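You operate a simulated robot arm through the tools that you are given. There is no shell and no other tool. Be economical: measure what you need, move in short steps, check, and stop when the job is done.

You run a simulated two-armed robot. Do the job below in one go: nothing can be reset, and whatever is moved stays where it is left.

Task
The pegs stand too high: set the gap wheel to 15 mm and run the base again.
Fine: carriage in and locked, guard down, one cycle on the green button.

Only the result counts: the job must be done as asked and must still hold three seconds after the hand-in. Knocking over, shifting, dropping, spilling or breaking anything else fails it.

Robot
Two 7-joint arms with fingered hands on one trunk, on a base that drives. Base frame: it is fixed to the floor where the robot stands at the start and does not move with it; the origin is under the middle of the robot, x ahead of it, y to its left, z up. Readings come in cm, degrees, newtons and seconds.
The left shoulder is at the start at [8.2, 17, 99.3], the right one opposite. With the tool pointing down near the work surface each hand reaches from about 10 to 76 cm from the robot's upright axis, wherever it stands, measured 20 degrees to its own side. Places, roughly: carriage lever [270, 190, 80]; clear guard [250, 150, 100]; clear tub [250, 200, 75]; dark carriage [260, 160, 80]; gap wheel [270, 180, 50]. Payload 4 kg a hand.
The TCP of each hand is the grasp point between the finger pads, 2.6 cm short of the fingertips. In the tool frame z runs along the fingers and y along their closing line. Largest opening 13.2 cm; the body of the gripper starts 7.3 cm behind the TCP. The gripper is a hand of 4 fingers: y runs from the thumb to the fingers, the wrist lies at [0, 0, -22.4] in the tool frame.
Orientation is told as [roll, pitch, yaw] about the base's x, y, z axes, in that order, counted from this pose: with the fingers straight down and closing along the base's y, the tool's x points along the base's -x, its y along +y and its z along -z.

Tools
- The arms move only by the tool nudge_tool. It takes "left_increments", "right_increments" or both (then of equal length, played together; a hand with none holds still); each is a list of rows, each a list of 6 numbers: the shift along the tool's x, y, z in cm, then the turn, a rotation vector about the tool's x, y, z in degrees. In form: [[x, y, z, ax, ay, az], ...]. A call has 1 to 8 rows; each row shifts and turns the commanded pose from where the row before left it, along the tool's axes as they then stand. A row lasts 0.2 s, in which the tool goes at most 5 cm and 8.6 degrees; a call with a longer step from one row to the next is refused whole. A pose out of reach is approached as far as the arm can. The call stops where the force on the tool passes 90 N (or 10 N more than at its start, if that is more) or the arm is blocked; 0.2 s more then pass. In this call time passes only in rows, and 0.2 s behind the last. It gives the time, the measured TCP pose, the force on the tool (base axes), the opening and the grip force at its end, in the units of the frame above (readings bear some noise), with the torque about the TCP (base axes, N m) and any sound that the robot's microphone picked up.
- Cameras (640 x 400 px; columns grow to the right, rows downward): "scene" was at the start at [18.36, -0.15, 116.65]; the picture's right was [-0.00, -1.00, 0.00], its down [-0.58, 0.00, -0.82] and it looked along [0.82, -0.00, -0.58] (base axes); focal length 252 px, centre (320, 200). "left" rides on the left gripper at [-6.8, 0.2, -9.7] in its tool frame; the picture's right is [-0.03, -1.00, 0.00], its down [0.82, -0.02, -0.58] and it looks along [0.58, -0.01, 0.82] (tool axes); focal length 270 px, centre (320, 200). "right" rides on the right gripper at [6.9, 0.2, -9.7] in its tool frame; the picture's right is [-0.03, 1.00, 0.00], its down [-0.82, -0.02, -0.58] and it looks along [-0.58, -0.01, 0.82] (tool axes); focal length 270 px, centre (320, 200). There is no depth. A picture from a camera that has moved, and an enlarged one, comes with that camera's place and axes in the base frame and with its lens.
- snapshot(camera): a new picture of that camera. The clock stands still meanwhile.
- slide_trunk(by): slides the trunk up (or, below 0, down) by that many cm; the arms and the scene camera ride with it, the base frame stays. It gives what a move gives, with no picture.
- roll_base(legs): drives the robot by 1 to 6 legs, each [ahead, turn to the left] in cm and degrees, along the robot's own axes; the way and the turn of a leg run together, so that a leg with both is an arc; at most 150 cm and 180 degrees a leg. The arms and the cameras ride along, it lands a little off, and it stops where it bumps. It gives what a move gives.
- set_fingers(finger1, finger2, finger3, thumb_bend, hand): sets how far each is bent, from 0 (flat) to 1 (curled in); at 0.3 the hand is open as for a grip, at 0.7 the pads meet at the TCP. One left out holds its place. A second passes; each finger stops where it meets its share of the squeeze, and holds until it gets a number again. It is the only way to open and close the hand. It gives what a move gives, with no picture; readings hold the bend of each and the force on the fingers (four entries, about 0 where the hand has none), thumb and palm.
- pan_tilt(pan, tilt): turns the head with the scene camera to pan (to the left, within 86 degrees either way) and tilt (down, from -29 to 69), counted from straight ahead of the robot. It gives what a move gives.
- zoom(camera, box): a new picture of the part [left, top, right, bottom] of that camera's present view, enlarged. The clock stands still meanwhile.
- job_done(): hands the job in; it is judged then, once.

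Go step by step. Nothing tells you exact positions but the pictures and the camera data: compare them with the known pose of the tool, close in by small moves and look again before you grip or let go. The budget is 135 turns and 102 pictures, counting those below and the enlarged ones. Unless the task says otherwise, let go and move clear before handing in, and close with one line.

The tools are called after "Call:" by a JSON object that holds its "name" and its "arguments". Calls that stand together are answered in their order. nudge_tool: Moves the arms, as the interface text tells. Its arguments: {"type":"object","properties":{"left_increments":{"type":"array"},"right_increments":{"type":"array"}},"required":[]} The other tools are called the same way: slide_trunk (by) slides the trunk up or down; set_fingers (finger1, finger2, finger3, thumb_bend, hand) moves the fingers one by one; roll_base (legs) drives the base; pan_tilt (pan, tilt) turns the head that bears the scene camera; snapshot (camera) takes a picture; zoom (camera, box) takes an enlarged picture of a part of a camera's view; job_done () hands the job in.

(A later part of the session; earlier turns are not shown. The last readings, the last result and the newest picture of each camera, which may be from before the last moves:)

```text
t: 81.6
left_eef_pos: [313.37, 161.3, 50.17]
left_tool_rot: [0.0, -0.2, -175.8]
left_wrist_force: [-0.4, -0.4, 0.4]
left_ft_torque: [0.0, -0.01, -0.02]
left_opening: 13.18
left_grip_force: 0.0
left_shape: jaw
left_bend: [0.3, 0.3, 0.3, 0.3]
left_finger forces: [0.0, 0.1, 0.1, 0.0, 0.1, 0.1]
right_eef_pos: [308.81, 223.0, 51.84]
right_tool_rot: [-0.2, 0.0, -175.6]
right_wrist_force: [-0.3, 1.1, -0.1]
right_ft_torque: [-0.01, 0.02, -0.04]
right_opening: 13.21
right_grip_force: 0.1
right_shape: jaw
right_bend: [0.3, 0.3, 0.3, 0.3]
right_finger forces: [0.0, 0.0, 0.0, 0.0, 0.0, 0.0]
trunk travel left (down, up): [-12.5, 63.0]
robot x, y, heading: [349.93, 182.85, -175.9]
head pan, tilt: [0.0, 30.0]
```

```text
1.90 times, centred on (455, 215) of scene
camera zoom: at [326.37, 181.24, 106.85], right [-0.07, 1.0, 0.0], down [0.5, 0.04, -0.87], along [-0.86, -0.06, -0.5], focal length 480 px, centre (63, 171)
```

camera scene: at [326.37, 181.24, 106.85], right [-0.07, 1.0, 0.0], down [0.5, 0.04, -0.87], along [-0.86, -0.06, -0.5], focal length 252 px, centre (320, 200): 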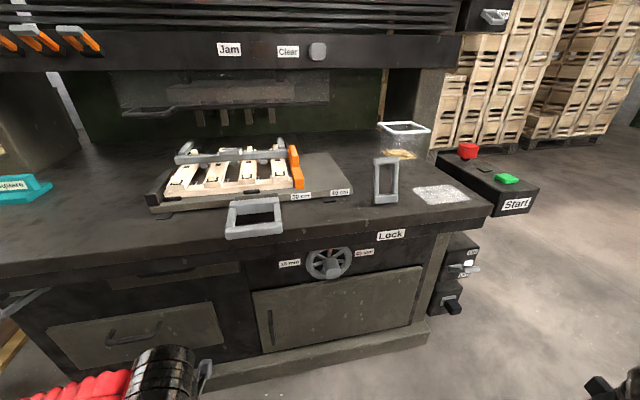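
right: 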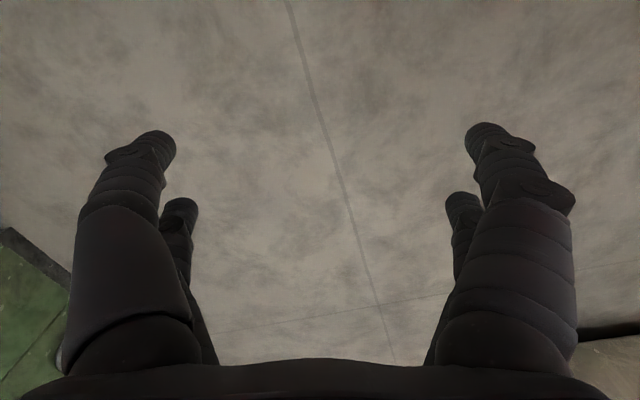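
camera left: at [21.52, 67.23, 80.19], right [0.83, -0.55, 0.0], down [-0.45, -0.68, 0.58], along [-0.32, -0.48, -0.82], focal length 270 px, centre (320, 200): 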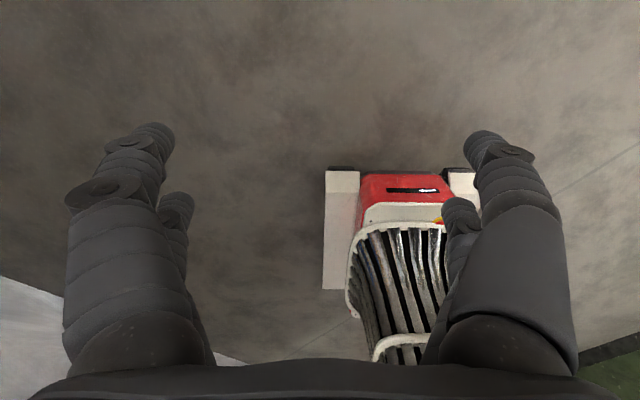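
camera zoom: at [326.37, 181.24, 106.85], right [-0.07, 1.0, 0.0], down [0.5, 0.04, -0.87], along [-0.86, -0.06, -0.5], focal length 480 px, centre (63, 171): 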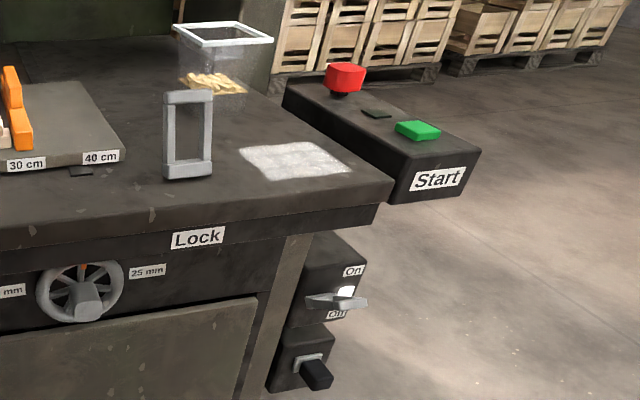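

The wheel's orange pointer is now straight up (20 mm); 15 mm is at its left, a quarter turn counter-clockwise as seen by me. I will grip the centre knob with the left hand pointing forward, so I back off a little and bring the hand forward.

Call:
{"name": "roll_base", "arguments": {"legs": [[-10, 0]]}}

Call:
{"name": "nudge_tool", "arguments": {"left_increments": [[-4.5, 0, 0, 0, 0, 0], [-4.5, 0, 0, 0, 0, 0], [-4.5, 0, 0, 0, 0, 0], [-4.5, -1, 0, 0, 0, 0], [0, -4, 0, 0, 0, 0], [0, -4, 0, 0, 0, 0]]}}

Call:
{"name": "nudge_tool", "arguments": {"left_increments": [[0, 0, 0, 0, -8, 0], [0, 0, 0, 0, -8, 0], [0, 0, 0, 0, -8, 0], [0, 0, 0, 0, -8, 0], [0, 0, 0, 0, -8, 0], [0, 0, 0, 0, -8, 0]]}}

Call:
{"name": "snapshot", "arguments": {"camera": "scene"}}

```text
t: 82.8
left_eef_pos: [323.36, 162.12, 50.23]
left_tool_rot: [0.0, -0.1, -175.9]
left_wrist_force: [0.5, -0.6, 0.3]
left_ft_torque: [-0.01, -0.01, -0.01]
left_opening: 13.2
left_grip_force: 0.0
left_shape: jaw
left_bend: [0.3, 0.3, 0.3, 0.3]
left_finger forces: [0.0, 0.0, 0.0, 0.0, 0.0, 0.1]
right_eef_pos: [318.87, 223.73, 51.73]
right_tool_rot: [-0.1, 0.0, -175.7]
right_wrist_force: [-0.2, 0.4, -0.5]
right_ft_torque: [-0.02, -0.03, 0.0]
right_opening: 13.2
right_grip_force: 0.0
right_shape: jaw
right_bend: [0.3, 0.3, 0.3, 0.3]
right_finger forces: [0.0, 0.0, 0.0, 0.0, 0.1, 0.0]
trunk travel left (down, up): [-12.5, 63.0]
robot x, y, heading: [360.14, 183.84, -175.7]
head pan, tilt: [0.0, 30.0]
```

```text
t: 84.2
left_eef_pos: [304.81, 169.75, 50.27]
left_tool_rot: [0.0, -0.2, -175.7]
left_wrist_force: [-0.2, -0.1, -0.8]
left_ft_torque: [0.0, -0.03, 0.0]
left_opening: 13.17
left_grip_force: 0.0
left_shape: jaw
left_bend: [0.3, 0.3, 0.3, 0.3]
left_finger forces: [0.0, 0.0, 0.1, 0.1, 0.0, 0.1]
right_eef_pos: [318.95, 223.74, 51.67]
right_tool_rot: [-0.2, 0.0, -175.6]
right_wrist_force: [-0.1, 0.1, 1.2]
right_ft_torque: [0.0, -0.02, 0.02]
right_opening: 13.2
right_grip_force: 0.1
right_shape: jaw
right_bend: [0.3, 0.3, 0.3, 0.3]
right_finger forces: [0.0, 0.1, 0.0, 0.0, 0.0, 0.1]
trunk travel left (down, up): [-12.5, 63.0]
robot x, y, heading: [360.08, 183.6, -175.9]
head pan, tilt: [0.0, 30.0]
```

```text
t: 85.8
left_eef_pos: [304.07, 173.79, 52.57]
left_tool_rot: [-9.4, -48.4, -168.7]
left_wrist_force: [1.0, -0.8, -0.5]
left_ft_torque: [0.01, 0.01, 0.07]
left_opening: 13.19
left_grip_force: 0.1
left_shape: jaw
left_bend: [0.3, 0.3, 0.3, 0.3]
left_finger forces: [0.1, 0.0, 0.1, 0.0, 0.0, 0.1]
right_eef_pos: [318.87, 223.77, 51.71]
right_tool_rot: [-0.1, 0.1, -175.6]
right_wrist_force: [0.6, -0.2, -1.5]
right_ft_torque: [-0.03, 0.01, -0.01]
right_opening: 13.19
right_grip_force: 0.0
right_shape: jaw
right_bend: [0.3, 0.3, 0.3, 0.3]
right_finger forces: [0.0, 0.0, 0.2, 0.1, 0.1, 0.1]
trunk travel left (down, up): [-12.5, 63.0]
robot x, y, heading: [360.14, 183.87, -175.6]
head pan, tilt: [0.0, 30.0]
stopped in row 6 (left hand): the arm was blocked; the commanded pose is now the measured one
```

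```text
75 pictures are left
camera scene: at [336.41, 182.08, 106.84], right [-0.07, 1.0, 0.0], down [0.5, 0.03, -0.87], along [-0.86, -0.06, -0.5], focal length 252 px, centre (320, 200)
```

scene: 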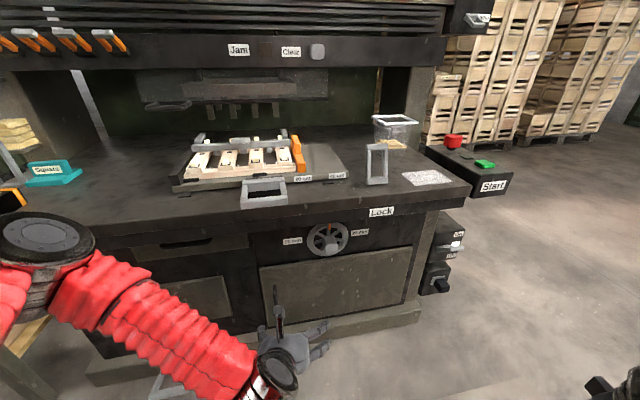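

The wrist stuck at about 48° of tilt with the arm so folded. I give it more room: base back 8 cm, trunk down 12, hand forward.

Call:
{"name": "roll_base", "arguments": {"legs": [[-9, 0]]}}

Call:
{"name": "nudge_tool", "arguments": {"left_increments": [[0, 0, 0, 0, 8, 0], [-3, 0, -2, 0, 0, 0], [-3, 0, -2, 0, 0, 0], [-3, 0, -2, 0, 0, 0], [-3, 0, -1, 0, 0, 0]]}}

Call:
{"name": "slide_trunk", "arguments": {"by": -12}}

```text
t: 86.9
left_eef_pos: [313.2, 174.38, 52.5]
left_tool_rot: [-9.5, -48.4, -168.7]
left_wrist_force: [0.4, 0.1, -0.1]
left_ft_torque: [-0.01, 0.02, 0.0]
left_opening: 13.21
left_grip_force: 0.0
left_shape: jaw
left_bend: [0.3, 0.3, 0.3, 0.3]
left_finger forces: [0.0, 0.0, 0.0, 0.0, 0.0, 0.0]
right_eef_pos: [328.0, 224.4, 51.85]
right_tool_rot: [-0.1, 0.1, -175.6]
right_wrist_force: [0.0, -0.4, 0.6]
right_ft_torque: [-0.01, 0.01, -0.02]
right_opening: 13.17
right_grip_force: 0.1
right_shape: jaw
right_bend: [0.3, 0.3, 0.3, 0.3]
right_finger forces: [0.1, 0.0, 0.0, 0.0, 0.0, 0.0]
trunk travel left (down, up): [-12.5, 63.0]
robot x, y, heading: [369.16, 184.33, -175.9]
head pan, tilt: [0.0, 30.0]
```

```text
t: 88.1
left_eef_pos: [308.71, 172.56, 65.6]
left_tool_rot: [-8.2, -40.5, -170.3]
left_wrist_force: [-0.1, -0.1, -0.3]
left_ft_torque: [-0.01, 0.02, -0.04]
left_opening: 13.19
left_grip_force: 0.1
left_shape: jaw
left_bend: [0.3, 0.3, 0.3, 0.3]
left_finger forces: [0.0, 0.0, 0.0, 0.1, 0.1, 0.0]
right_eef_pos: [327.86, 224.38, 51.87]
right_tool_rot: [-0.2, 0.1, -175.6]
right_wrist_force: [-0.3, 0.1, -0.6]
right_ft_torque: [0.02, 0.0, 0.0]
right_opening: 13.2
right_grip_force: 0.1
right_shape: jaw
right_bend: [0.3, 0.3, 0.3, 0.3]
right_finger forces: [0.0, 0.0, 0.0, 0.1, 0.0, 0.0]
trunk travel left (down, up): [-12.5, 63.0]
robot x, y, heading: [369.38, 184.1, -175.8]
head pan, tilt: [0.0, 30.0]
```

```text
t: 89.6
left_eef_pos: [308.73, 172.55, 53.75]
left_tool_rot: [-8.3, -40.7, -170.3]
left_wrist_force: [0.1, 0.7, 0.1]
left_ft_torque: [0.01, 0.0, 0.01]
left_opening: 13.18
left_grip_force: 0.0
left_shape: jaw
left_bend: [0.3, 0.3, 0.3, 0.3]
left_finger forces: [0.0, 0.1, 0.1, 0.1, 0.1, 0.1]
right_eef_pos: [327.74, 224.39, 39.95]
right_tool_rot: [-0.2, 0.0, -175.6]
right_wrist_force: [1.0, -0.6, 0.7]
right_ft_torque: [-0.01, 0.02, 0.0]
right_opening: 13.16
right_grip_force: 0.0
right_shape: jaw
right_bend: [0.3, 0.3, 0.3, 0.3]
right_finger forces: [0.0, 0.1, 0.0, 0.0, 0.1, 0.0]
trunk travel left (down, up): [-0.5, 75.0]
robot x, y, heading: [369.08, 184.78, -175.6]
head pan, tilt: [0.0, 30.0]
```

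I move the hand forward and then tilt on toward horizontal.

Call:
{"name": "nudge_tool", "arguments": {"left_increments": [[-3.0, 0, 2.6, 0, 0, 0], [-3.0, 0, 2.6, 0, -4, 0], [0, 0, 0, 0, -8, 0], [0, 0, 0, 0, -8, 0], [0, 0, 0, 0, -8, 0], [0, 0, 0, 0, -8, 0], [0, 0, 0, 0, -8, 0]]}}

Call:
{"name": "snapshot", "arguments": {"camera": "scene"}}

```text
t: 91.2
left_eef_pos: [301.48, 174.88, 55.62]
left_tool_rot: [-50.2, -81.9, -125.3]
left_wrist_force: [-1.2, 0.3, -0.5]
left_ft_torque: [-0.01, -0.01, -0.03]
left_opening: 13.18
left_grip_force: 0.2
left_shape: jaw
left_bend: [0.3, 0.3, 0.3, 0.3]
left_finger forces: [0.0, 0.0, 0.1, 0.0, 0.1, 0.1]
left hand out of reach, approached as far as the arm can: row 6, 7
right_eef_pos: [327.9, 224.43, 39.84]
right_tool_rot: [-0.1, 0.1, -175.5]
right_wrist_force: [-0.1, -0.5, 0.4]
right_ft_torque: [0.02, 0.02, 0.0]
right_opening: 13.18
right_grip_force: 0.0
right_shape: jaw
right_bend: [0.3, 0.3, 0.3, 0.3]
right_finger forces: [0.0, 0.0, 0.0, 0.0, 0.0, 0.0]
trunk travel left (down, up): [-0.5, 75.0]
robot x, y, heading: [369.13, 184.42, -175.8]
head pan, tilt: [0.0, 30.0]
```

```text
74 pictures are left
camera scene: at [339.0, 182.11, 93.67], right [-0.07, 1.0, 0.0], down [0.5, 0.04, -0.87], along [-0.86, -0.06, -0.5], focal length 252 px, centre (320, 200)
```

scene: 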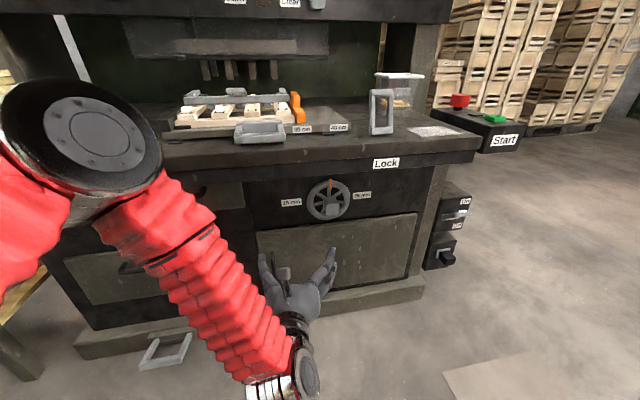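

The left hand now points forward (tool z ≈ −x), TCP at (301, 175, 56). I check with the left camera.

Call:
{"name": "snapshot", "arguments": {"camera": "left"}}

Call:
{"name": "zoom", "arguments": {"camera": "scene", "box": [240, 150, 420, 320]}}

```text
73 pictures are left
camera left: at [310.44, 174.72, 63.24], right [-0.08, 0.99, 0.13], down [0.64, 0.16, -0.75], along [-0.77, 0.02, -0.64], focal length 270 px, centre (320, 200)
```

left: 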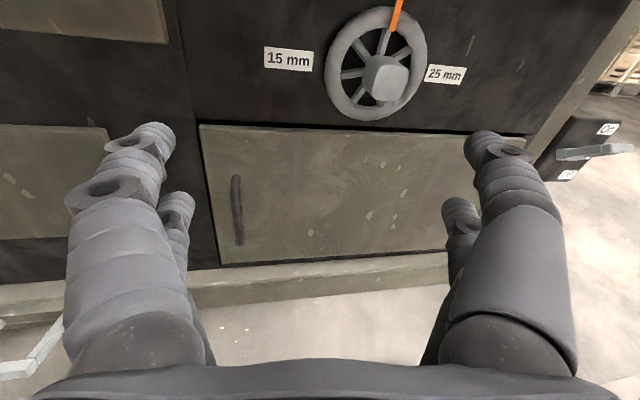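

```text
2.35 times, centred on (330, 235) of scene
camera zoom: at [339.0, 182.11, 93.67], right [-0.07, 1.0, 0.0], down [0.5, 0.04, -0.87], along [-0.86, -0.06, -0.5], focal length 592 px, centre (296, 118)
```

zoom: 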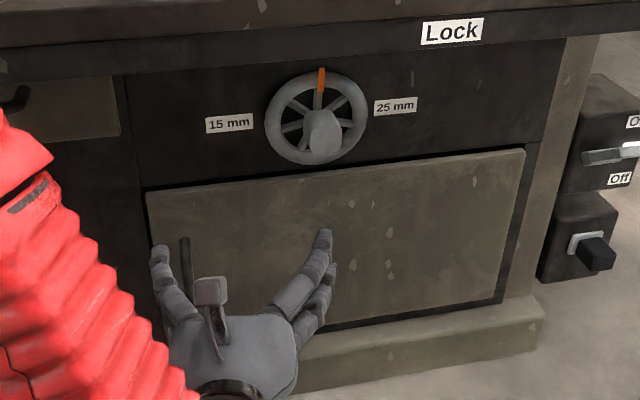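

Triangulated, the knob is at about (275, 181, 54). I straighten the hand, narrow the fingers a bit and approach to x≈288.

Call:
{"name": "nudge_tool", "arguments": {"left_increments": [[0.3, -2.3, 2.8, 2, -2.5, 3], [0.3, -2.3, 2.8, 2, -2.5, 3], [0.3, -2.2, 2.8, 0, 0, 0], [0.3, 0, 2.8, 0, 0, 0]]}}

Call:
{"name": "set_fingers", "arguments": {"hand": "left", "finger1": 0.42, "finger2": 0.42, "finger3": 0.42, "thumb_bend": 0.42}}

Call:
{"name": "snapshot", "arguments": {"camera": "left"}}

Call:
{"name": "snapshot", "arguments": {"camera": "scene"}}

```text
t: 92.2
left_eef_pos: [290.6, 184.15, 56.28]
left_tool_rot: [-61.7, -89.6, -117.9]
left_wrist_force: [0.6, -0.2, -0.9]
left_ft_torque: [0.0, 0.0, 0.0]
left_opening: 13.2
left_grip_force: 0.2
left_shape: jaw
left_bend: [0.3, 0.3, 0.3, 0.3]
left_finger forces: [0.1, 0.0, 0.0, 0.0, 0.0, 0.0]
left hand out of reach, approached as far as the arm can: row 1, 2, 4
right_eef_pos: [327.95, 224.41, 39.87]
right_tool_rot: [0.0, 0.1, -175.6]
right_wrist_force: [-0.1, 0.2, 1.0]
right_ft_torque: [0.03, 0.02, 0.01]
right_opening: 13.19
right_grip_force: 0.1
right_shape: jaw
right_bend: [0.3, 0.3, 0.3, 0.3]
right_finger forces: [0.1, 0.0, 0.0, 0.1, 0.0, 0.0]
trunk travel left (down, up): [-0.5, 75.0]
robot x, y, heading: [368.84, 184.39, -176.2]
head pan, tilt: [0.0, 30.0]
```

```text
t: 93.2
left_eef_pos: [290.8, 184.09, 56.29]
left_tool_rot: [-64.2, -89.6, -115.4]
left_wrist_force: [0.3, 0.5, -0.2]
left_ft_torque: [-0.03, 0.03, 0.02]
left_opening: 9.35
left_grip_force: 0.0
left_shape: fingers
left_bend: [0.42, 0.42, 0.42, 0.42]
left_finger forces: [0.0, 0.0, 0.0, 0.0, 0.1, 0.0]
right_eef_pos: [327.99, 224.43, 39.84]
right_tool_rot: [-0.1, 0.1, -175.7]
right_wrist_force: [-0.7, -0.5, 0.2]
right_ft_torque: [-0.02, 0.02, 0.01]
right_opening: 13.18
right_grip_force: 0.0
right_shape: jaw
right_bend: [0.3, 0.3, 0.3, 0.3]
right_finger forces: [0.0, 0.0, 0.1, 0.1, 0.0, 0.1]
trunk travel left (down, up): [-0.5, 75.0]
robot x, y, heading: [369.36, 184.28, -175.6]
head pan, tilt: [0.0, 30.0]
```

```text
71 pictures are left
camera left: at [300.49, 184.02, 63.13], right [-0.01, 1.0, 0.03], down [0.58, 0.03, -0.81], along [-0.81, 0.01, -0.58], focal length 270 px, centre (320, 200)
```

left: 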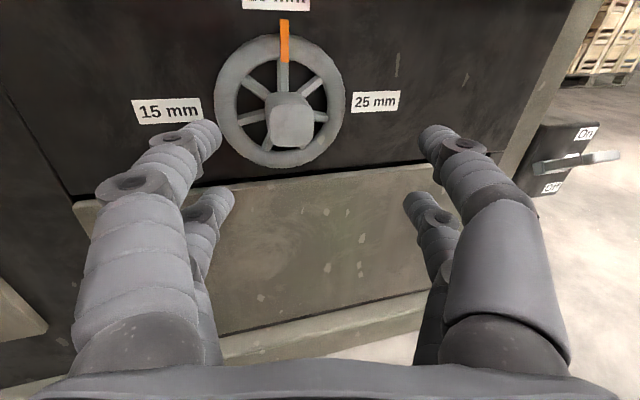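

```text
70 pictures are left
camera scene: at [338.94, 182.13, 93.66], right [-0.07, 1.0, 0.0], down [0.5, 0.04, -0.87], along [-0.86, -0.06, -0.5], focal length 252 px, centre (320, 200)
```

scene: 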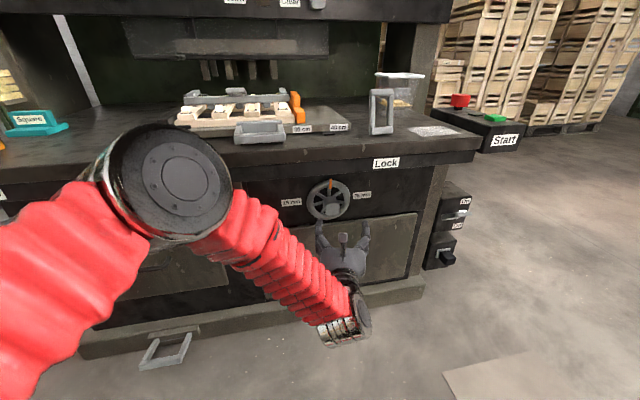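

Hand is straight (pitch −90). Knob confirmed at (275, 181.2, 54.4); I align and advance to about x=278.

Call:
{"name": "nudge_tool", "arguments": {"left_increments": [[1, 1.5, 2, 0, 0, 0], [1, 1.5, 2.5, 0, 0, 0], [0, 0, 3, 0, 0, 0], [0, 0, 3, 0, 0, 0], [0, 0, 2, 0, 0, 0]]}}

Call:
{"name": "snapshot", "arguments": {"camera": "left"}}

```text
t: 94.4
left_eef_pos: [279.51, 185.69, 58.1]
left_tool_rot: [-47.6, -89.5, -132.0]
left_wrist_force: [0.4, -0.3, -0.3]
left_ft_torque: [0.01, -0.01, 0.01]
left_opening: 9.34
left_grip_force: 0.0
left_shape: fingers
left_bend: [0.42, 0.42, 0.42, 0.42]
left_finger forces: [0.0, 0.0, 0.1, 0.0, 0.0, 0.0]
left hand out of reach, approached as far as the arm can: row 1, 2, 3, 4
right_eef_pos: [327.93, 224.48, 39.87]
right_tool_rot: [-0.1, 0.1, -175.6]
right_wrist_force: [-0.1, 0.2, -0.2]
right_ft_torque: [0.03, 0.0, -0.01]
right_opening: 13.22
right_grip_force: 0.0
right_shape: jaw
right_bend: [0.3, 0.3, 0.3, 0.3]
right_finger forces: [0.0, 0.0, 0.0, 0.1, 0.1, 0.1]
trunk travel left (down, up): [-0.5, 75.0]
robot x, y, heading: [369.27, 184.42, -175.9]
head pan, tilt: [0.0, 30.0]
```

```text
69 pictures are left
camera left: at [289.17, 185.47, 64.92], right [-0.01, 1.0, 0.03], down [0.58, 0.03, -0.81], along [-0.81, 0.01, -0.58], focal length 270 px, centre (320, 200)
```

left: 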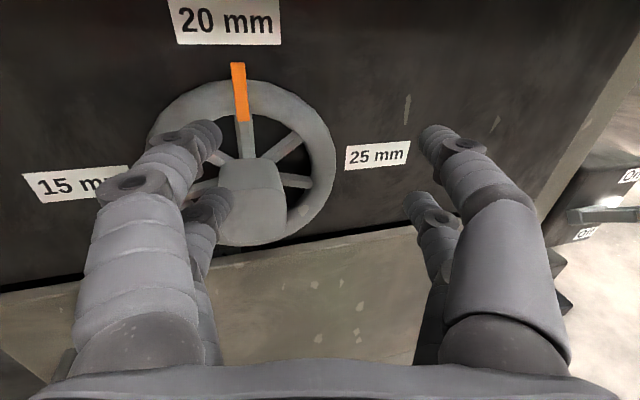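

The hand drifted up and to the right (arm limit). I test whether it can still come down.

Call:
{"name": "nudge_tool", "arguments": {"left_increments": [[0, 0, -2, 0, 0, 0], [1.5, 0, 0, 0, 0, 0], [1.5, 0, 0, 0, 0, 0], [1, 0, 0, 0, 0, 0]]}}

```text
t: 95.4
left_eef_pos: [281.98, 187.29, 55.75]
left_tool_rot: [-54.1, -89.4, -125.4]
left_wrist_force: [-0.8, 1.2, -0.3]
left_ft_torque: [0.01, 0.01, -0.01]
left_opening: 9.34
left_grip_force: 0.1
left_shape: fingers
left_bend: [0.42, 0.42, 0.42, 0.42]
left_finger forces: [0.0, 0.0, 0.1, 0.1, 0.1, 0.0]
left hand out of reach, approached as far as the arm can: row 2, 3, 4
right_eef_pos: [327.86, 224.32, 39.85]
right_tool_rot: [-0.1, 0.1, -175.6]
right_wrist_force: [-0.3, 0.2, -0.3]
right_ft_torque: [0.02, 0.0, -0.01]
right_opening: 13.21
right_grip_force: 0.1
right_shape: jaw
right_bend: [0.3, 0.3, 0.3, 0.3]
right_finger forces: [0.0, 0.0, 0.0, 0.0, 0.0, 0.0]
trunk travel left (down, up): [-0.5, 75.0]
robot x, y, heading: [368.78, 184.4, -175.8]
head pan, tilt: [0.0, 30.0]
```

The wrist is limited because the target lies inboard of the left shoulder. I pull the hand back and turn the base right about 25°, so the wheel lies straight out from the left shoulder.

Call:
{"name": "nudge_tool", "arguments": {"left_increments": [[0, 0, -4, 0, 0, 0], [0, 0, -4, 0, 0, 0], [0, 0, -4, 0, 0, 0], [0, 0, -2, 0, 0, 0]]}}

Call:
{"name": "roll_base", "arguments": {"legs": [[0, -25]]}}

Call:
{"name": "snapshot", "arguments": {"camera": "scene"}}

```text
t: 96.4
left_eef_pos: [296.19, 187.28, 55.75]
left_tool_rot: [-100.1, -89.5, -79.9]
left_wrist_force: [0.5, 1.2, 0.1]
left_ft_torque: [-0.01, -0.01, 0.0]
left_opening: 9.38
left_grip_force: 0.0
left_shape: fingers
left_bend: [0.42, 0.42, 0.42, 0.42]
left_finger forces: [0.0, 0.0, 0.1, 0.0, 0.1, 0.1]
right_eef_pos: [327.94, 224.37, 39.79]
right_tool_rot: [-0.1, 0.1, -175.6]
right_wrist_force: [0.0, 0.4, -0.1]
right_ft_torque: [0.0, 0.04, 0.0]
right_opening: 13.2
right_grip_force: 0.1
right_shape: jaw
right_bend: [0.3, 0.3, 0.3, 0.3]
right_finger forces: [0.0, 0.0, 0.0, 0.0, 0.1, 0.0]
trunk travel left (down, up): [-0.5, 75.0]
robot x, y, heading: [369.18, 184.63, -176.0]
head pan, tilt: [0.0, 30.0]
```

```text
t: 98.2
left_eef_pos: [304.08, 217.87, 55.66]
left_tool_rot: [-100.2, -89.6, -104.5]
left_wrist_force: [0.3, 0.6, 0.2]
left_ft_torque: [0.02, 0.01, 0.01]
left_opening: 9.35
left_grip_force: 0.0
left_shape: fingers
left_bend: [0.42, 0.42, 0.42, 0.42]
left_finger forces: [0.1, 0.0, 0.0, 0.1, 0.0, 0.0]
right_eef_pos: [348.79, 237.88, 39.95]
right_tool_rot: [-0.1, 0.1, 159.5]
right_wrist_force: [-0.1, -0.9, -0.3]
right_ft_torque: [-0.03, 0.01, -0.03]
right_opening: 13.2
right_grip_force: 0.1
right_shape: jaw
right_bend: [0.3, 0.3, 0.3, 0.3]
right_finger forces: [0.0, 0.0, 0.0, 0.0, 0.1, 0.1]
trunk travel left (down, up): [-0.5, 75.0]
robot x, y, heading: [368.33, 181.64, 159.2]
head pan, tilt: [0.0, 30.0]
```

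```text
68 pictures are left
camera scene: at [339.95, 192.24, 93.67], right [0.35, 0.94, 0.0], down [0.47, -0.18, -0.87], along [-0.81, 0.31, -0.5], focal length 252 px, centre (320, 200)
```

scene: 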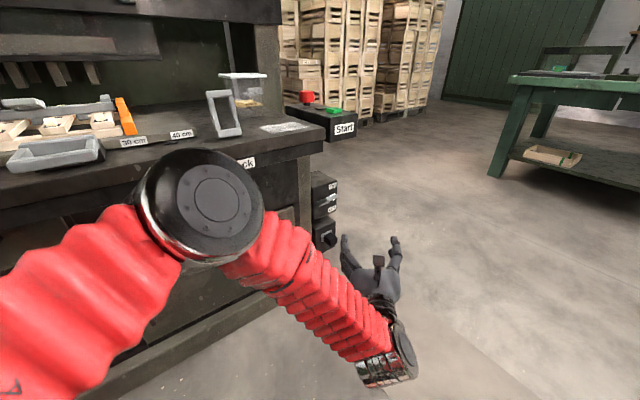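

The hand now needs to slide left about 35 cm and turn left 25° to face the wheel again.

Call:
{"name": "nudge_tool", "arguments": {"left_increments": [[0, 4.5, -0.5, -3, 0, 0], [0, 4.5, -0.5, -3, 0, 0], [0, 4.5, -0.5, -3, 0, 0], [0, 4.5, -0.5, -3, 0, 0], [0, 4.5, -0.5, -3, 0, 0], [0, 4.5, -0.5, -3, 0, 0], [0, 4.5, -0.5, -3, 0, 0], [0, 4.5, -0.5, -3, 0, 0]]}}

Call:
{"name": "snapshot", "arguments": {"camera": "left"}}

```text
t: 100.0
left_eef_pos: [299.56, 186.58, 58.16]
left_tool_rot: [-44.2, -89.4, -136.5]
left_wrist_force: [0.3, -0.6, -0.3]
left_ft_torque: [-0.01, -0.01, -0.01]
left_opening: 9.33
left_grip_force: 0.0
left_shape: fingers
left_bend: [0.42, 0.42, 0.42, 0.42]
left_finger forces: [0.0, 0.0, 0.1, 0.1, 0.0, 0.0]
left hand out of reach, approached as far as the arm can: row 6, 7, 8
right_eef_pos: [348.8, 237.92, 39.89]
right_tool_rot: [0.0, 0.0, 159.5]
right_wrist_force: [-0.1, -0.6, 0.7]
right_ft_torque: [0.02, -0.01, -0.01]
right_opening: 13.23
right_grip_force: 0.0
right_shape: jaw
right_bend: [0.3, 0.3, 0.3, 0.3]
right_finger forces: [0.1, 0.1, 0.0, 0.0, 0.1, 0.0]
trunk travel left (down, up): [-0.5, 75.0]
robot x, y, heading: [368.16, 181.57, 159.1]
head pan, tilt: [0.0, 30.0]
```

```text
67 pictures are left
camera left: at [309.24, 186.2, 65.0], right [0.01, 1.0, 0.03], down [0.58, 0.02, -0.81], along [-0.81, 0.03, -0.58], focal length 270 px, centre (320, 200)
```

left: 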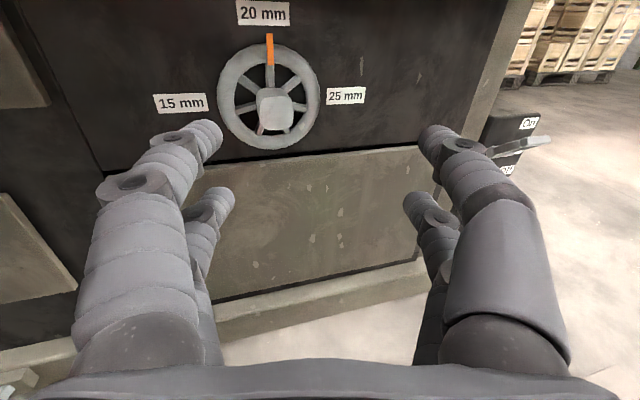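

It still drifts. The limit depends on the wrist roll, which I need to change anyway; I test turning the hand counter-clockwise (the wanted direction) away from the wheel.

Call:
{"name": "nudge_tool", "arguments": {"left_increments": [[0, 0, 0, 0, 0, -8], [0, 0, 0, 0, 0, -8], [0, 0, 0, 0, 0, -8], [0, 0, 0, 0, 0, -8], [0, 0, 0, 0, 0, -8], [0, 0, 0, 0, 0, -8]]}}

```text
t: 101.4
left_eef_pos: [299.61, 186.47, 58.11]
left_tool_rot: [-89.6, -41.5, -90.8]
left_wrist_force: [0.3, 0.5, 0.4]
left_ft_torque: [-0.02, 0.01, 0.03]
left_opening: 9.31
left_grip_force: 0.0
left_shape: fingers
left_bend: [0.42, 0.42, 0.42, 0.42]
left_finger forces: [0.0, 0.1, 0.1, 0.1, 0.0, 0.0]
right_eef_pos: [348.88, 237.97, 39.94]
right_tool_rot: [-0.1, 0.1, 159.5]
right_wrist_force: [-0.2, 0.4, -0.6]
right_ft_torque: [0.01, 0.02, 0.02]
right_opening: 13.19
right_grip_force: 0.1
right_shape: jaw
right_bend: [0.3, 0.3, 0.3, 0.3]
right_finger forces: [0.0, 0.1, 0.0, 0.0, 0.0, 0.0]
trunk travel left (down, up): [-0.5, 75.0]
robot x, y, heading: [368.54, 181.79, 159.1]
head pan, tilt: [0.0, 30.0]
```

Counter-clockwise roll was free. I try the position shift now (left 5, down 3.7).

Call:
{"name": "nudge_tool", "arguments": {"left_increments": [[-0.7, 3.1, 0, 0, 0, 0], [-0.7, 3.2, 0, 0, 0, 0]]}}

Call:
{"name": "nudge_tool", "arguments": {"left_increments": [[0, 0, 0, 0, 0, -8], [0, 0, 0, 0, 0, -8], [0, 0, 0, 0, 0, -8], [0, 0, 0, 0, 0, -8], [0, 0, 0, 0, 0, -8], [0, 0, 0, 0, 0, -8]]}}

```text
t: 102.0
left_eef_pos: [299.69, 186.6, 58.14]
left_tool_rot: [-89.6, -41.5, -90.9]
left_wrist_force: [-0.1, 0.5, -1.0]
left_ft_torque: [-0.02, -0.02, -0.02]
left_opening: 9.35
left_grip_force: 0.0
left_shape: fingers
left_bend: [0.42, 0.42, 0.42, 0.42]
left_finger forces: [0.0, 0.0, 0.0, 0.0, 0.0, 0.0]
left hand out of reach, approached as far as the arm can: row 1, 2
right_eef_pos: [348.79, 237.92, 39.92]
right_tool_rot: [-0.1, 0.2, 159.5]
right_wrist_force: [-0.5, -0.4, 0.8]
right_ft_torque: [0.02, -0.01, -0.01]
right_opening: 13.22
right_grip_force: 0.1
right_shape: jaw
right_bend: [0.3, 0.3, 0.3, 0.3]
right_finger forces: [0.0, 0.1, 0.0, 0.1, 0.0, 0.1]
trunk travel left (down, up): [-0.5, 75.0]
robot x, y, heading: [368.16, 181.72, 159.4]
head pan, tilt: [0.0, 30.0]
```

```text
t: 103.4
left_eef_pos: [299.63, 186.54, 58.14]
left_tool_rot: [-89.7, 6.5, -90.7]
left_wrist_force: [0.9, -0.7, 0.0]
left_ft_torque: [0.03, -0.03, 0.03]
left_opening: 9.32
left_grip_force: 0.0
left_shape: fingers
left_bend: [0.42, 0.42, 0.42, 0.42]
left_finger forces: [0.1, 0.0, 0.1, 0.0, 0.1, 0.0]
right_eef_pos: [348.83, 238.03, 39.87]
right_tool_rot: [-0.1, 0.1, 159.5]
right_wrist_force: [-0.1, 0.3, -0.2]
right_ft_torque: [0.0, 0.02, 0.04]
right_opening: 13.19
right_grip_force: 0.1
right_shape: jaw
right_bend: [0.3, 0.3, 0.3, 0.3]
right_finger forces: [0.1, 0.0, 0.0, 0.1, 0.1, 0.0]
trunk travel left (down, up): [-0.5, 75.0]
robot x, y, heading: [368.4, 181.65, 159.3]
head pan, tilt: [0.0, 30.0]
```

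Roll is free, so the limit is the wrist bend with the arm folded: the elbow sits nearly above the hand. I'll stretch the arm by backing the base 10 cm, then advance the hand.

Call:
{"name": "roll_base", "arguments": {"legs": [[-10, 0]]}}

Call:
{"name": "nudge_tool", "arguments": {"left_increments": [[0, 0, 4, 0, 0, 0], [0, 0, 4, 0, 0, 0], [0, 0, 4, 0, 0, 0], [0, 0, 4, 0, 0, 0]]}}

Call:
{"name": "snapshot", "arguments": {"camera": "scene"}}

```text
t: 104.6
left_eef_pos: [309.02, 183.16, 57.91]
left_tool_rot: [-89.7, 6.4, -90.7]
left_wrist_force: [0.0, 1.4, 0.0]
left_ft_torque: [-0.03, 0.03, 0.02]
left_opening: 9.33
left_grip_force: 0.0
left_shape: fingers
left_bend: [0.42, 0.42, 0.42, 0.42]
left_finger forces: [0.1, 0.0, 0.0, 0.1, 0.0, 0.0]
right_eef_pos: [358.14, 234.51, 39.86]
right_tool_rot: [-0.1, 0.1, 159.3]
right_wrist_force: [0.3, 0.4, 0.1]
right_ft_torque: [-0.01, -0.03, 0.01]
right_opening: 13.2
right_grip_force: 0.2
right_shape: jaw
right_bend: [0.3, 0.3, 0.3, 0.3]
right_finger forces: [0.1, 0.0, 0.0, 0.0, 0.1, 0.0]
trunk travel left (down, up): [-0.5, 75.0]
robot x, y, heading: [377.69, 178.01, 159.0]
head pan, tilt: [0.0, 30.0]
```

```text
t: 105.6
left_eef_pos: [294.54, 187.41, 60.26]
left_tool_rot: [-89.4, 6.3, -90.3]
left_wrist_force: [-0.3, -0.8, -1.3]
left_ft_torque: [0.0, 0.01, 0.01]
left_opening: 9.32
left_grip_force: 0.1
left_shape: fingers
left_bend: [0.42, 0.42, 0.42, 0.42]
left_finger forces: [0.1, 0.1, 0.1, 0.0, 0.0, 0.0]
left hand out of reach, approached as far as the arm can: row 1, 2, 3, 4
right_eef_pos: [358.11, 234.51, 40.01]
right_tool_rot: [-0.1, 0.0, 159.4]
right_wrist_force: [-0.6, 1.0, 0.8]
right_ft_torque: [0.01, 0.01, 0.0]
right_opening: 13.19
right_grip_force: 0.0
right_shape: jaw
right_bend: [0.3, 0.3, 0.3, 0.3]
right_finger forces: [0.0, 0.1, 0.2, 0.1, 0.1, 0.0]
trunk travel left (down, up): [-0.5, 75.0]
robot x, y, heading: [377.99, 178.1, 159.4]
head pan, tilt: [0.0, 30.0]
```

```text
66 pictures are left
camera scene: at [349.33, 188.7, 93.66], right [0.36, 0.93, 0.0], down [0.47, -0.18, -0.87], along [-0.81, 0.31, -0.5], focal length 252 px, centre (320, 200)
```

scene: 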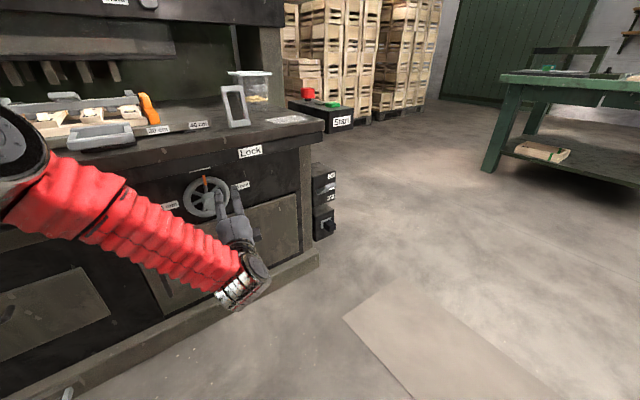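

The elbow always lies outboard, so the forearm slants right; the wheel should lie on the outer side of the shoulder. I retract the hand and shift the robot to y≈222, facing the machine.

Call:
{"name": "nudge_tool", "arguments": {"left_increments": [[0, 0, -4, 0, 0, 0], [0, 0, -4, 0, 0, 0], [0, 0, -4, 0, 0, 0], [0, 0, -4, 0, 0, 0], [0, 0, -4, 0, 0, 0]]}}

Call:
{"name": "roll_base", "arguments": {"legs": [[0, -45]]}}

Call:
{"name": "roll_base", "arguments": {"legs": [[42, 0]]}}

Call:
{"name": "roll_base", "arguments": {"legs": [[0, 45]]}}

Call:
{"name": "roll_base", "arguments": {"legs": [[0, 21]]}}

Call:
{"name": "snapshot", "arguments": {"camera": "scene"}}

```text
t: 106.8
left_eef_pos: [314.51, 187.13, 60.22]
left_tool_rot: [-89.6, 6.5, -90.7]
left_wrist_force: [-0.3, 0.0, -1.1]
left_ft_torque: [-0.01, 0.03, 0.02]
left_opening: 9.33
left_grip_force: 0.1
left_shape: fingers
left_bend: [0.42, 0.42, 0.42, 0.42]
left_finger forces: [0.1, 0.0, 0.0, 0.1, 0.0, 0.0]
right_eef_pos: [358.33, 234.49, 39.99]
right_tool_rot: [-0.2, 0.1, 159.3]
right_wrist_force: [-0.1, 0.2, 0.8]
right_ft_torque: [0.02, 0.0, -0.01]
right_opening: 13.22
right_grip_force: 0.0
right_shape: jaw
right_bend: [0.3, 0.3, 0.3, 0.3]
right_finger forces: [0.0, 0.0, 0.1, 0.0, 0.0, 0.0]
trunk travel left (down, up): [-0.5, 75.0]
robot x, y, heading: [377.64, 178.21, 159.3]
head pan, tilt: [0.0, 30.0]
```

```text
t: 107.9
left_eef_pos: [315.57, 192.48, 60.5]
left_tool_rot: [-89.6, 6.6, -95.9]
left_wrist_force: [0.5, -0.1, -0.1]
left_ft_torque: [-0.01, 0.0, -0.02]
left_opening: 9.31
left_grip_force: 0.1
left_shape: fingers
left_bend: [0.42, 0.42, 0.42, 0.42]
left_finger forces: [0.1, 0.1, 0.0, 0.0, 0.0, 0.1]
right_eef_pos: [363.44, 236.04, 40.59]
right_tool_rot: [-0.9, -0.2, 154.5]
right_wrist_force: [0.2, 0.4, 1.0]
right_ft_torque: [0.02, 0.0, -0.02]
right_opening: 13.21
right_grip_force: 0.1
right_shape: jaw
right_bend: [0.3, 0.3, 0.3, 0.3]
right_finger forces: [0.1, 0.0, 0.1, 0.0, 0.1, 0.0]
trunk travel left (down, up): [-0.5, 75.0]
robot x, y, heading: [377.54, 177.62, 154.0]
head pan, tilt: [0.0, 30.0]
stopped in leg 1: the robot was blocked; the commanded pose is now the measured one
```

```text
t: 110.5
left_eef_pos: [277.97, 210.59, 60.58]
left_tool_rot: [-89.7, 6.5, -95.7]
left_wrist_force: [-0.7, 0.4, -0.5]
left_ft_torque: [-0.01, -0.01, 0.0]
left_opening: 9.31
left_grip_force: 0.1
left_shape: fingers
left_bend: [0.42, 0.42, 0.42, 0.42]
left_finger forces: [0.0, 0.0, 0.0, 0.1, 0.0, 0.0]
right_eef_pos: [325.69, 254.2, 40.52]
right_tool_rot: [-0.7, -0.1, 154.5]
right_wrist_force: [0.5, 0.1, 0.8]
right_ft_torque: [0.01, 0.0, -0.01]
right_opening: 13.17
right_grip_force: 0.1
right_shape: jaw
right_bend: [0.3, 0.3, 0.3, 0.3]
right_finger forces: [0.0, 0.0, 0.0, 0.1, 0.0, 0.0]
trunk travel left (down, up): [-0.5, 75.0]
robot x, y, heading: [339.31, 195.74, 154.4]
head pan, tilt: [0.0, 30.0]
```

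```text
t: 112.4
left_eef_pos: [276.95, 184.9, 61.3]
left_tool_rot: [-89.1, 9.7, -72.9]
left_wrist_force: [-3.3, 1.3, -4.8]
left_ft_torque: [0.29, 0.33, -0.16]
left_opening: 8.73
left_grip_force: 6.2
left_shape: fingers
left_bend: [0.45, 0.42, 0.44, 0.42]
left_finger forces: [6.0, 0.0, 7.3, 0.1, 0.0, 0.0]
right_eef_pos: [301.09, 242.38, 40.53]
right_tool_rot: [-0.7, -0.1, -179.4]
right_wrist_force: [-0.1, -0.1, 0.7]
right_ft_torque: [0.0, 0.0, 0.0]
right_opening: 13.19
right_grip_force: 0.0
right_shape: jaw
right_bend: [0.3, 0.3, 0.3, 0.3]
right_finger forces: [0.0, 0.0, 0.1, 0.0, 0.1, 0.0]
trunk travel left (down, up): [-0.5, 75.0]
robot x, y, heading: [339.31, 198.89, -179.1]
head pan, tilt: [0.0, 30.0]
stopped in leg 1: the force on the tool passed its limit at 114 N (the readings are from after the stop); the commanded pose is now the measured one
```

```text
t: 114.0
left_eef_pos: [286.12, 163.41, 61.33]
left_tool_rot: [-88.9, 9.7, -51.7]
left_wrist_force: [-2.8, -1.7, -5.4]
left_ft_torque: [-0.02, -0.15, 0.02]
left_opening: 9.27
left_grip_force: 2.3
left_shape: fingers
left_bend: [0.42, 0.42, 0.45, 0.42]
left_finger forces: [0.0, 0.0, 5.5, 0.0, 0.0, 0.0]
right_eef_pos: [288.21, 225.85, 40.5]
right_tool_rot: [-0.7, -0.1, -158.5]
right_wrist_force: [0.1, -1.3, 0.2]
right_ft_torque: [-0.01, -0.02, -0.01]
right_opening: 13.21
right_grip_force: 0.2
right_shape: jaw
right_bend: [0.3, 0.3, 0.3, 0.3]
right_finger forces: [0.1, 0.0, 0.0, 0.2, 0.0, 0.0]
trunk travel left (down, up): [-0.5, 75.0]
robot x, y, heading: [338.82, 201.52, -158.2]
head pan, tilt: [0.0, 30.0]
```

```text
65 pictures are left
camera scene: at [310.48, 189.92, 93.64], right [-0.37, 0.93, 0.0], down [0.47, 0.19, -0.86], along [-0.8, -0.32, -0.5], focal length 252 px, centre (320, 200)
```

scene: 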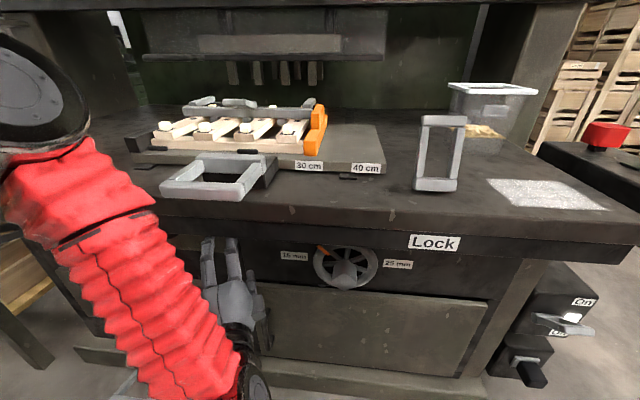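

I should not have chained those: the first turn was blocked, and the hand then brushed the wheel, which turned partly toward 15 mm. Nothing else seems moved; I check the wheel closely.

Call:
{"name": "zoom", "arguments": {"camera": "scene", "box": [190, 210, 430, 360]}}

Call:
{"name": "snapshot", "arguments": {"camera": "left"}}

```text
2.67 times, centred on (310, 285) of scene
camera zoom: at [310.48, 189.92, 93.64], right [-0.37, 0.93, 0.0], down [0.47, 0.19, -0.86], along [-0.8, -0.32, -0.5], focal length 671 px, centre (347, -27)
```

zoom: 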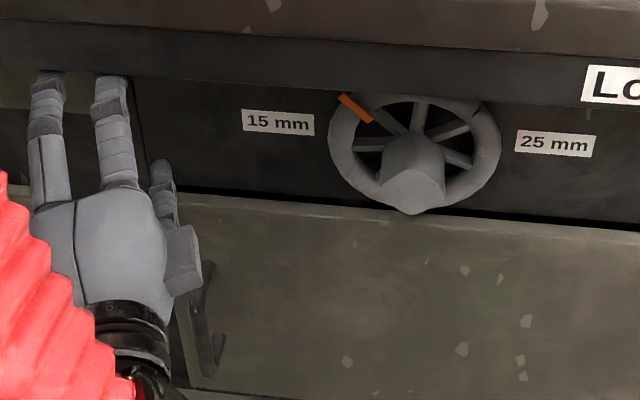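

```text
63 pictures are left
camera left: at [297.95, 164.19, 60.19], right [0.1, -0.16, 0.98], down [-0.04, 0.98, 0.17], along [-0.99, -0.06, 0.09], focal length 270 px, centre (320, 200)
```

left: 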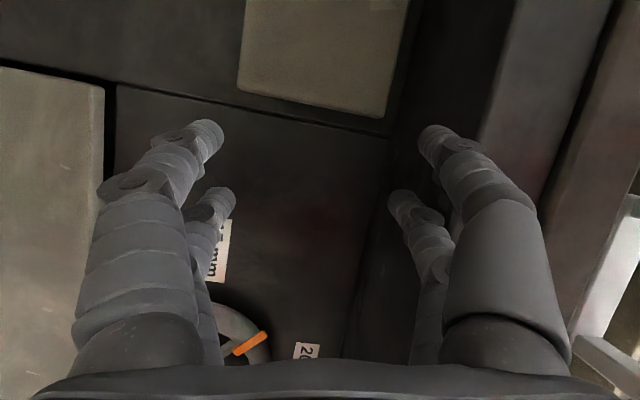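

The wheel turns freely and now stands halfway (≈17.5 mm). From this stance the arm fits better: I retreat, straighten the hand toward −x and roll it to match the knob.

Call:
{"name": "nudge_tool", "arguments": {"left_increments": [[0, 0, -4, 0, 0, 0], [0, 0, -4, 0, 0, 0], [0, 0, -4, 0, 0, 0]]}}

Call:
{"name": "nudge_tool", "arguments": {"left_increments": [[0, 0, 0, 0, 7.6, 0], [0, 0, 0, 0, 7.6, 0], [0, 0, 0, 0, 7.6, 0], [0, 0, 0, 0, 7.6, 0], [0, 0, 0, 0, 7.6, 0]]}}

Call:
{"name": "nudge_tool", "arguments": {"left_increments": [[0, 0, 0, 0, 0, 7.5], [0, 0, 0, 0, 0, 7.5], [0, 0, 0, 0, 0, 7.5], [0, 0, 0, 0, 0, 7.5], [0, 0, 0, 0, 0, 7.5], [0, 0, 0, 0, 0, 7.5], [0, 0, 0, 0, 0, 7]]}}

Call:
{"name": "snapshot", "arguments": {"camera": "left"}}

```text
t: 114.8
left_eef_pos: [288.02, 168.84, 65.64]
left_tool_rot: [-88.7, 9.5, -51.9]
left_wrist_force: [4.1, 1.3, -6.1]
left_ft_torque: [-0.03, -0.15, -0.09]
left_opening: 9.26
left_grip_force: 3.7
left_shape: fingers
left_bend: [0.42, 0.42, 0.56, 0.42]
left_finger forces: [0.0, 0.1, 7.3, 0.0, 0.1, 0.1]
left hand out of reach, approached as far as the arm can: row 1, 2, 3
right_eef_pos: [288.16, 225.99, 40.69]
right_tool_rot: [-0.9, -0.2, -158.5]
right_wrist_force: [-0.6, -0.8, 0.2]
right_ft_torque: [-0.02, -0.01, 0.03]
right_opening: 13.21
right_grip_force: 0.1
right_shape: jaw
right_bend: [0.3, 0.3, 0.3, 0.3]
right_finger forces: [0.0, 0.0, 0.0, 0.0, 0.0, 0.0]
trunk travel left (down, up): [-0.5, 75.0]
robot x, y, heading: [338.69, 201.1, -158.3]
head pan, tilt: [0.0, 30.0]
```

```text
t: 116.0
left_eef_pos: [286.67, 176.15, 67.81]
left_tool_rot: [-93.6, 7.4, -81.1]
left_wrist_force: [-0.4, -0.2, -0.1]
left_ft_torque: [-0.02, 0.01, -0.01]
left_opening: 9.26
left_grip_force: 0.1
left_shape: fingers
left_bend: [0.42, 0.42, 0.42, 0.42]
left_finger forces: [0.1, 0.0, 0.0, 0.1, 0.0, 0.0]
left hand out of reach, approached as far as the arm can: row 2, 3, 4, 5
right_eef_pos: [288.35, 225.91, 40.62]
right_tool_rot: [-0.7, -0.2, -158.4]
right_wrist_force: [-0.2, -0.1, -0.8]
right_ft_torque: [0.0, -0.01, -0.03]
right_opening: 13.2
right_grip_force: 0.2
right_shape: jaw
right_bend: [0.3, 0.3, 0.3, 0.3]
right_finger forces: [0.1, 0.0, 0.1, 0.1, 0.0, 0.0]
trunk travel left (down, up): [-0.5, 75.0]
robot x, y, heading: [338.66, 201.08, -158.1]
head pan, tilt: [0.0, 30.0]
```

```text
t: 117.6
left_eef_pos: [286.54, 176.1, 67.63]
left_tool_rot: [-95.0, -44.6, -77.1]
left_wrist_force: [0.0, -0.2, 0.4]
left_ft_torque: [-0.02, 0.01, -0.04]
left_opening: 9.27
left_grip_force: 0.0
left_shape: fingers
left_bend: [0.42, 0.42, 0.42, 0.42]
left_finger forces: [0.1, 0.1, 0.0, 0.1, 0.0, 0.1]
right_eef_pos: [288.3, 225.96, 40.66]
right_tool_rot: [-0.7, -0.3, -158.4]
right_wrist_force: [0.0, 0.3, 0.4]
right_ft_torque: [-0.01, 0.04, 0.0]
right_opening: 13.22
right_grip_force: 0.1
right_shape: jaw
right_bend: [0.3, 0.3, 0.3, 0.3]
right_finger forces: [0.0, 0.0, 0.0, 0.0, 0.0, 0.0]
trunk travel left (down, up): [-0.5, 75.0]
robot x, y, heading: [338.75, 201.37, -158.0]
head pan, tilt: [0.0, 30.0]
```

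```text
62 pictures are left
camera left: at [297.3, 172.83, 71.73], right [-0.07, 0.68, 0.73], down [0.44, 0.68, -0.59], along [-0.9, 0.28, -0.34], focal length 270 px, centre (320, 200)
```

left: 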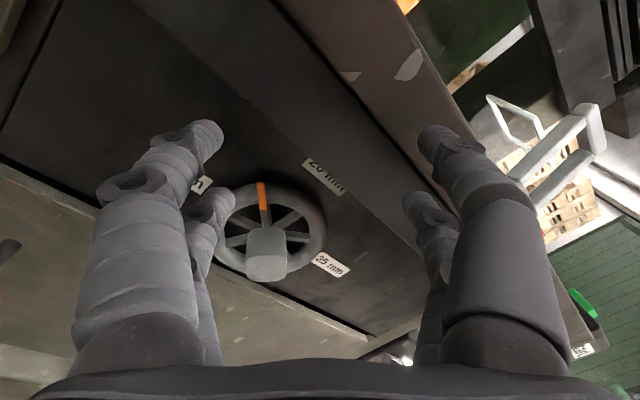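

Now the roll suits the knob; the hand is 13 cm too high. I back the base 12 cm, then lower the hand.

Call:
{"name": "roll_base", "arguments": {"legs": [[-12, 0]]}}

Call:
{"name": "nudge_tool", "arguments": {"left_increments": [[2, 2, 0, 0, 0, 0], [2.5, 2.5, 0, 0, 0, 0], [2.5, 2.5, 0, 0, 0, 0], [2.4, 2.4, 0, 0, 0, 0]]}}

Call:
{"name": "snapshot", "arguments": {"camera": "left"}}

```text
t: 118.8
left_eef_pos: [297.92, 180.41, 67.69]
left_tool_rot: [-95.0, -44.4, -77.1]
left_wrist_force: [0.7, 0.3, 1.1]
left_ft_torque: [0.02, 0.01, 0.02]
left_opening: 9.26
left_grip_force: 0.1
left_shape: fingers
left_bend: [0.42, 0.42, 0.42, 0.42]
left_finger forces: [0.1, 0.0, 0.0, 0.0, 0.0, 0.0]
right_eef_pos: [299.6, 230.46, 40.69]
right_tool_rot: [-0.7, -0.2, -158.5]
right_wrist_force: [-0.8, -0.6, 0.1]
right_ft_torque: [-0.01, 0.01, -0.01]
right_opening: 13.18
right_grip_force: 0.0
right_shape: jaw
right_bend: [0.3, 0.3, 0.3, 0.3]
right_finger forces: [0.0, 0.1, 0.0, 0.0, 0.0, 0.0]
trunk travel left (down, up): [-0.5, 75.0]
robot x, y, heading: [350.26, 205.83, -158.4]
head pan, tilt: [0.0, 30.0]
```

```text
t: 119.8
left_eef_pos: [295.49, 185.95, 58.79]
left_tool_rot: [-94.7, -44.6, -77.2]
left_wrist_force: [-0.8, -0.7, -0.7]
left_ft_torque: [0.0, -0.02, -0.01]
left_opening: 9.26
left_grip_force: 0.0
left_shape: fingers
left_bend: [0.42, 0.42, 0.42, 0.42]
left_finger forces: [0.0, 0.1, 0.1, 0.0, 0.0, 0.1]
left hand out of reach, approached as far as the arm can: row 1, 2, 3, 4
right_eef_pos: [299.54, 230.33, 40.72]
right_tool_rot: [-0.7, -0.2, -158.4]
right_wrist_force: [-0.5, 0.5, 0.1]
right_ft_torque: [-0.01, 0.01, -0.01]
right_opening: 13.19
right_grip_force: 0.0
right_shape: jaw
right_bend: [0.3, 0.3, 0.3, 0.3]
right_finger forces: [0.0, 0.1, 0.0, 0.0, 0.0, 0.1]
trunk travel left (down, up): [-0.5, 75.0]
robot x, y, heading: [349.75, 206.27, -158.3]
head pan, tilt: [0.0, 30.0]
```

```text
61 pictures are left
camera left: at [306.16, 182.72, 62.91], right [-0.07, 0.68, 0.73], down [0.44, 0.68, -0.59], along [-0.9, 0.28, -0.35], focal length 270 px, centre (320, 200)
```

left: 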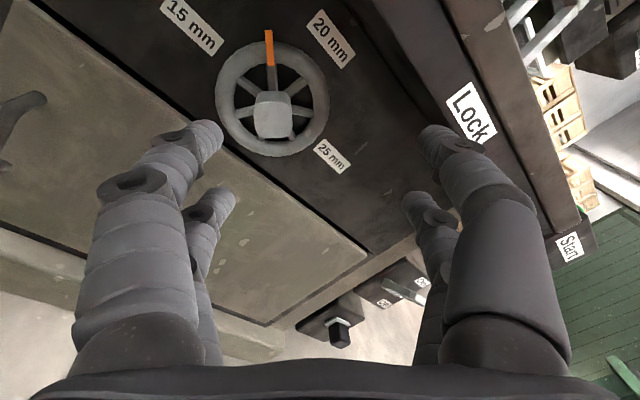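

Same limit again, so I let the hand point a little down and right to ease the wrist, then shift to the knob.

Call:
{"name": "nudge_tool", "arguments": {"left_increments": [[0, 0, 0, 0.5, 6.1, 0], [0, 0, 0, 0.5, 6.1, 0], [0, 0, 0, 0.5, 6.1, 0], [-0.2, 2.2, 0, 0, 0, 0], [-0.2, 2.2, 0, 0, 0, 0], [0, 2.2, 0, 0, 0, 0]]}}

```text
t: 121.2
left_eef_pos: [296.59, 188.33, 60.5]
left_tool_rot: [-77.8, -43.7, -100.6]
left_wrist_force: [0.4, 0.4, -0.4]
left_ft_torque: [-0.02, 0.0, 0.0]
left_opening: 9.26
left_grip_force: 0.0
left_shape: fingers
left_bend: [0.42, 0.42, 0.42, 0.42]
left_finger forces: [0.1, 0.0, 0.1, 0.1, 0.1, 0.0]
left hand out of reach, approached as far as the arm can: row 1, 2, 3, 4, 5, 6
right_eef_pos: [299.63, 230.43, 40.72]
right_tool_rot: [-0.7, -0.2, -158.4]
right_wrist_force: [-0.9, -0.1, 0.1]
right_ft_torque: [0.01, 0.01, 0.01]
right_opening: 13.19
right_grip_force: 0.0
right_shape: jaw
right_bend: [0.3, 0.3, 0.3, 0.3]
right_finger forces: [0.0, 0.1, 0.0, 0.0, 0.1, 0.0]
trunk travel left (down, up): [-0.5, 75.0]
robot x, y, heading: [349.7, 205.71, -158.2]
head pan, tilt: [0.0, 30.0]
```

The limit is the folding of the arm for a horizontal hand that low. Better idea: use an inclined hand on the knob and turn it about the wheel's axis; for this turning direction the right arm suits. First I stow the left hand pointing down again.

Call:
{"name": "nudge_tool", "arguments": {"left_increments": [[0, 0, 0, -5.6, 5.6, 0], [0, 0, 0, -5.6, 5.6, 0], [0, 0, 0, -5.6, 5.6, 0], [0, 0, 0, -5.6, 5.6, 0], [0, 0, 0, -5.6, 5.6, 0], [0, 0, 0, -5.6, 5.6, 0], [0, 0, 0, -5.6, 5.6, 0], [0, 0, 0, -5.6, 5.6, 0]]}}

Call:
{"name": "snapshot", "arguments": {"camera": "scene"}}

```text
t: 123.0
left_eef_pos: [297.64, 187.81, 56.78]
left_tool_rot: [-14.0, -12.0, -137.9]
left_wrist_force: [0.5, -0.3, 0.8]
left_ft_torque: [0.04, -0.01, 0.01]
left_opening: 9.29
left_grip_force: 0.0
left_shape: fingers
left_bend: [0.42, 0.42, 0.42, 0.42]
left_finger forces: [0.0, 0.0, 0.1, 0.1, 0.0, 0.0]
left hand out of reach, approached as far as the arm can: row 1, 2
right_eef_pos: [299.54, 230.41, 40.64]
right_tool_rot: [-0.6, -0.3, -158.4]
right_wrist_force: [0.5, 1.0, 0.2]
right_ft_torque: [0.02, 0.03, 0.02]
right_opening: 13.2
right_grip_force: 0.0
right_shape: jaw
right_bend: [0.3, 0.3, 0.3, 0.3]
right_finger forces: [0.0, 0.0, 0.0, 0.0, 0.1, 0.1]
trunk travel left (down, up): [-0.5, 75.0]
robot x, y, heading: [350.07, 205.87, -158.2]
head pan, tilt: [0.0, 30.0]
```

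```text
60 pictures are left
camera scene: at [321.79, 194.45, 93.66], right [-0.37, 0.93, 0.0], down [0.47, 0.19, -0.87], along [-0.8, -0.32, -0.5], focal length 252 px, centre (320, 200)
```

scene: 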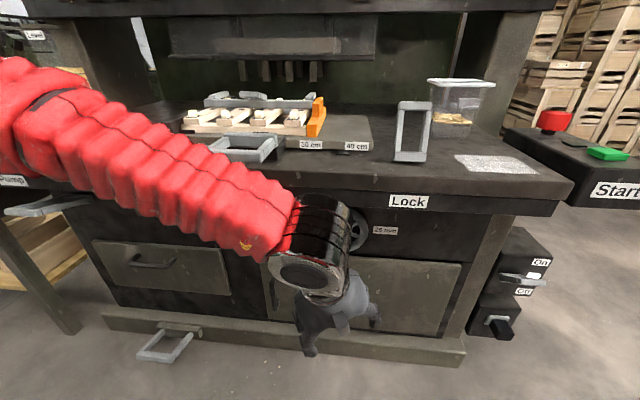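

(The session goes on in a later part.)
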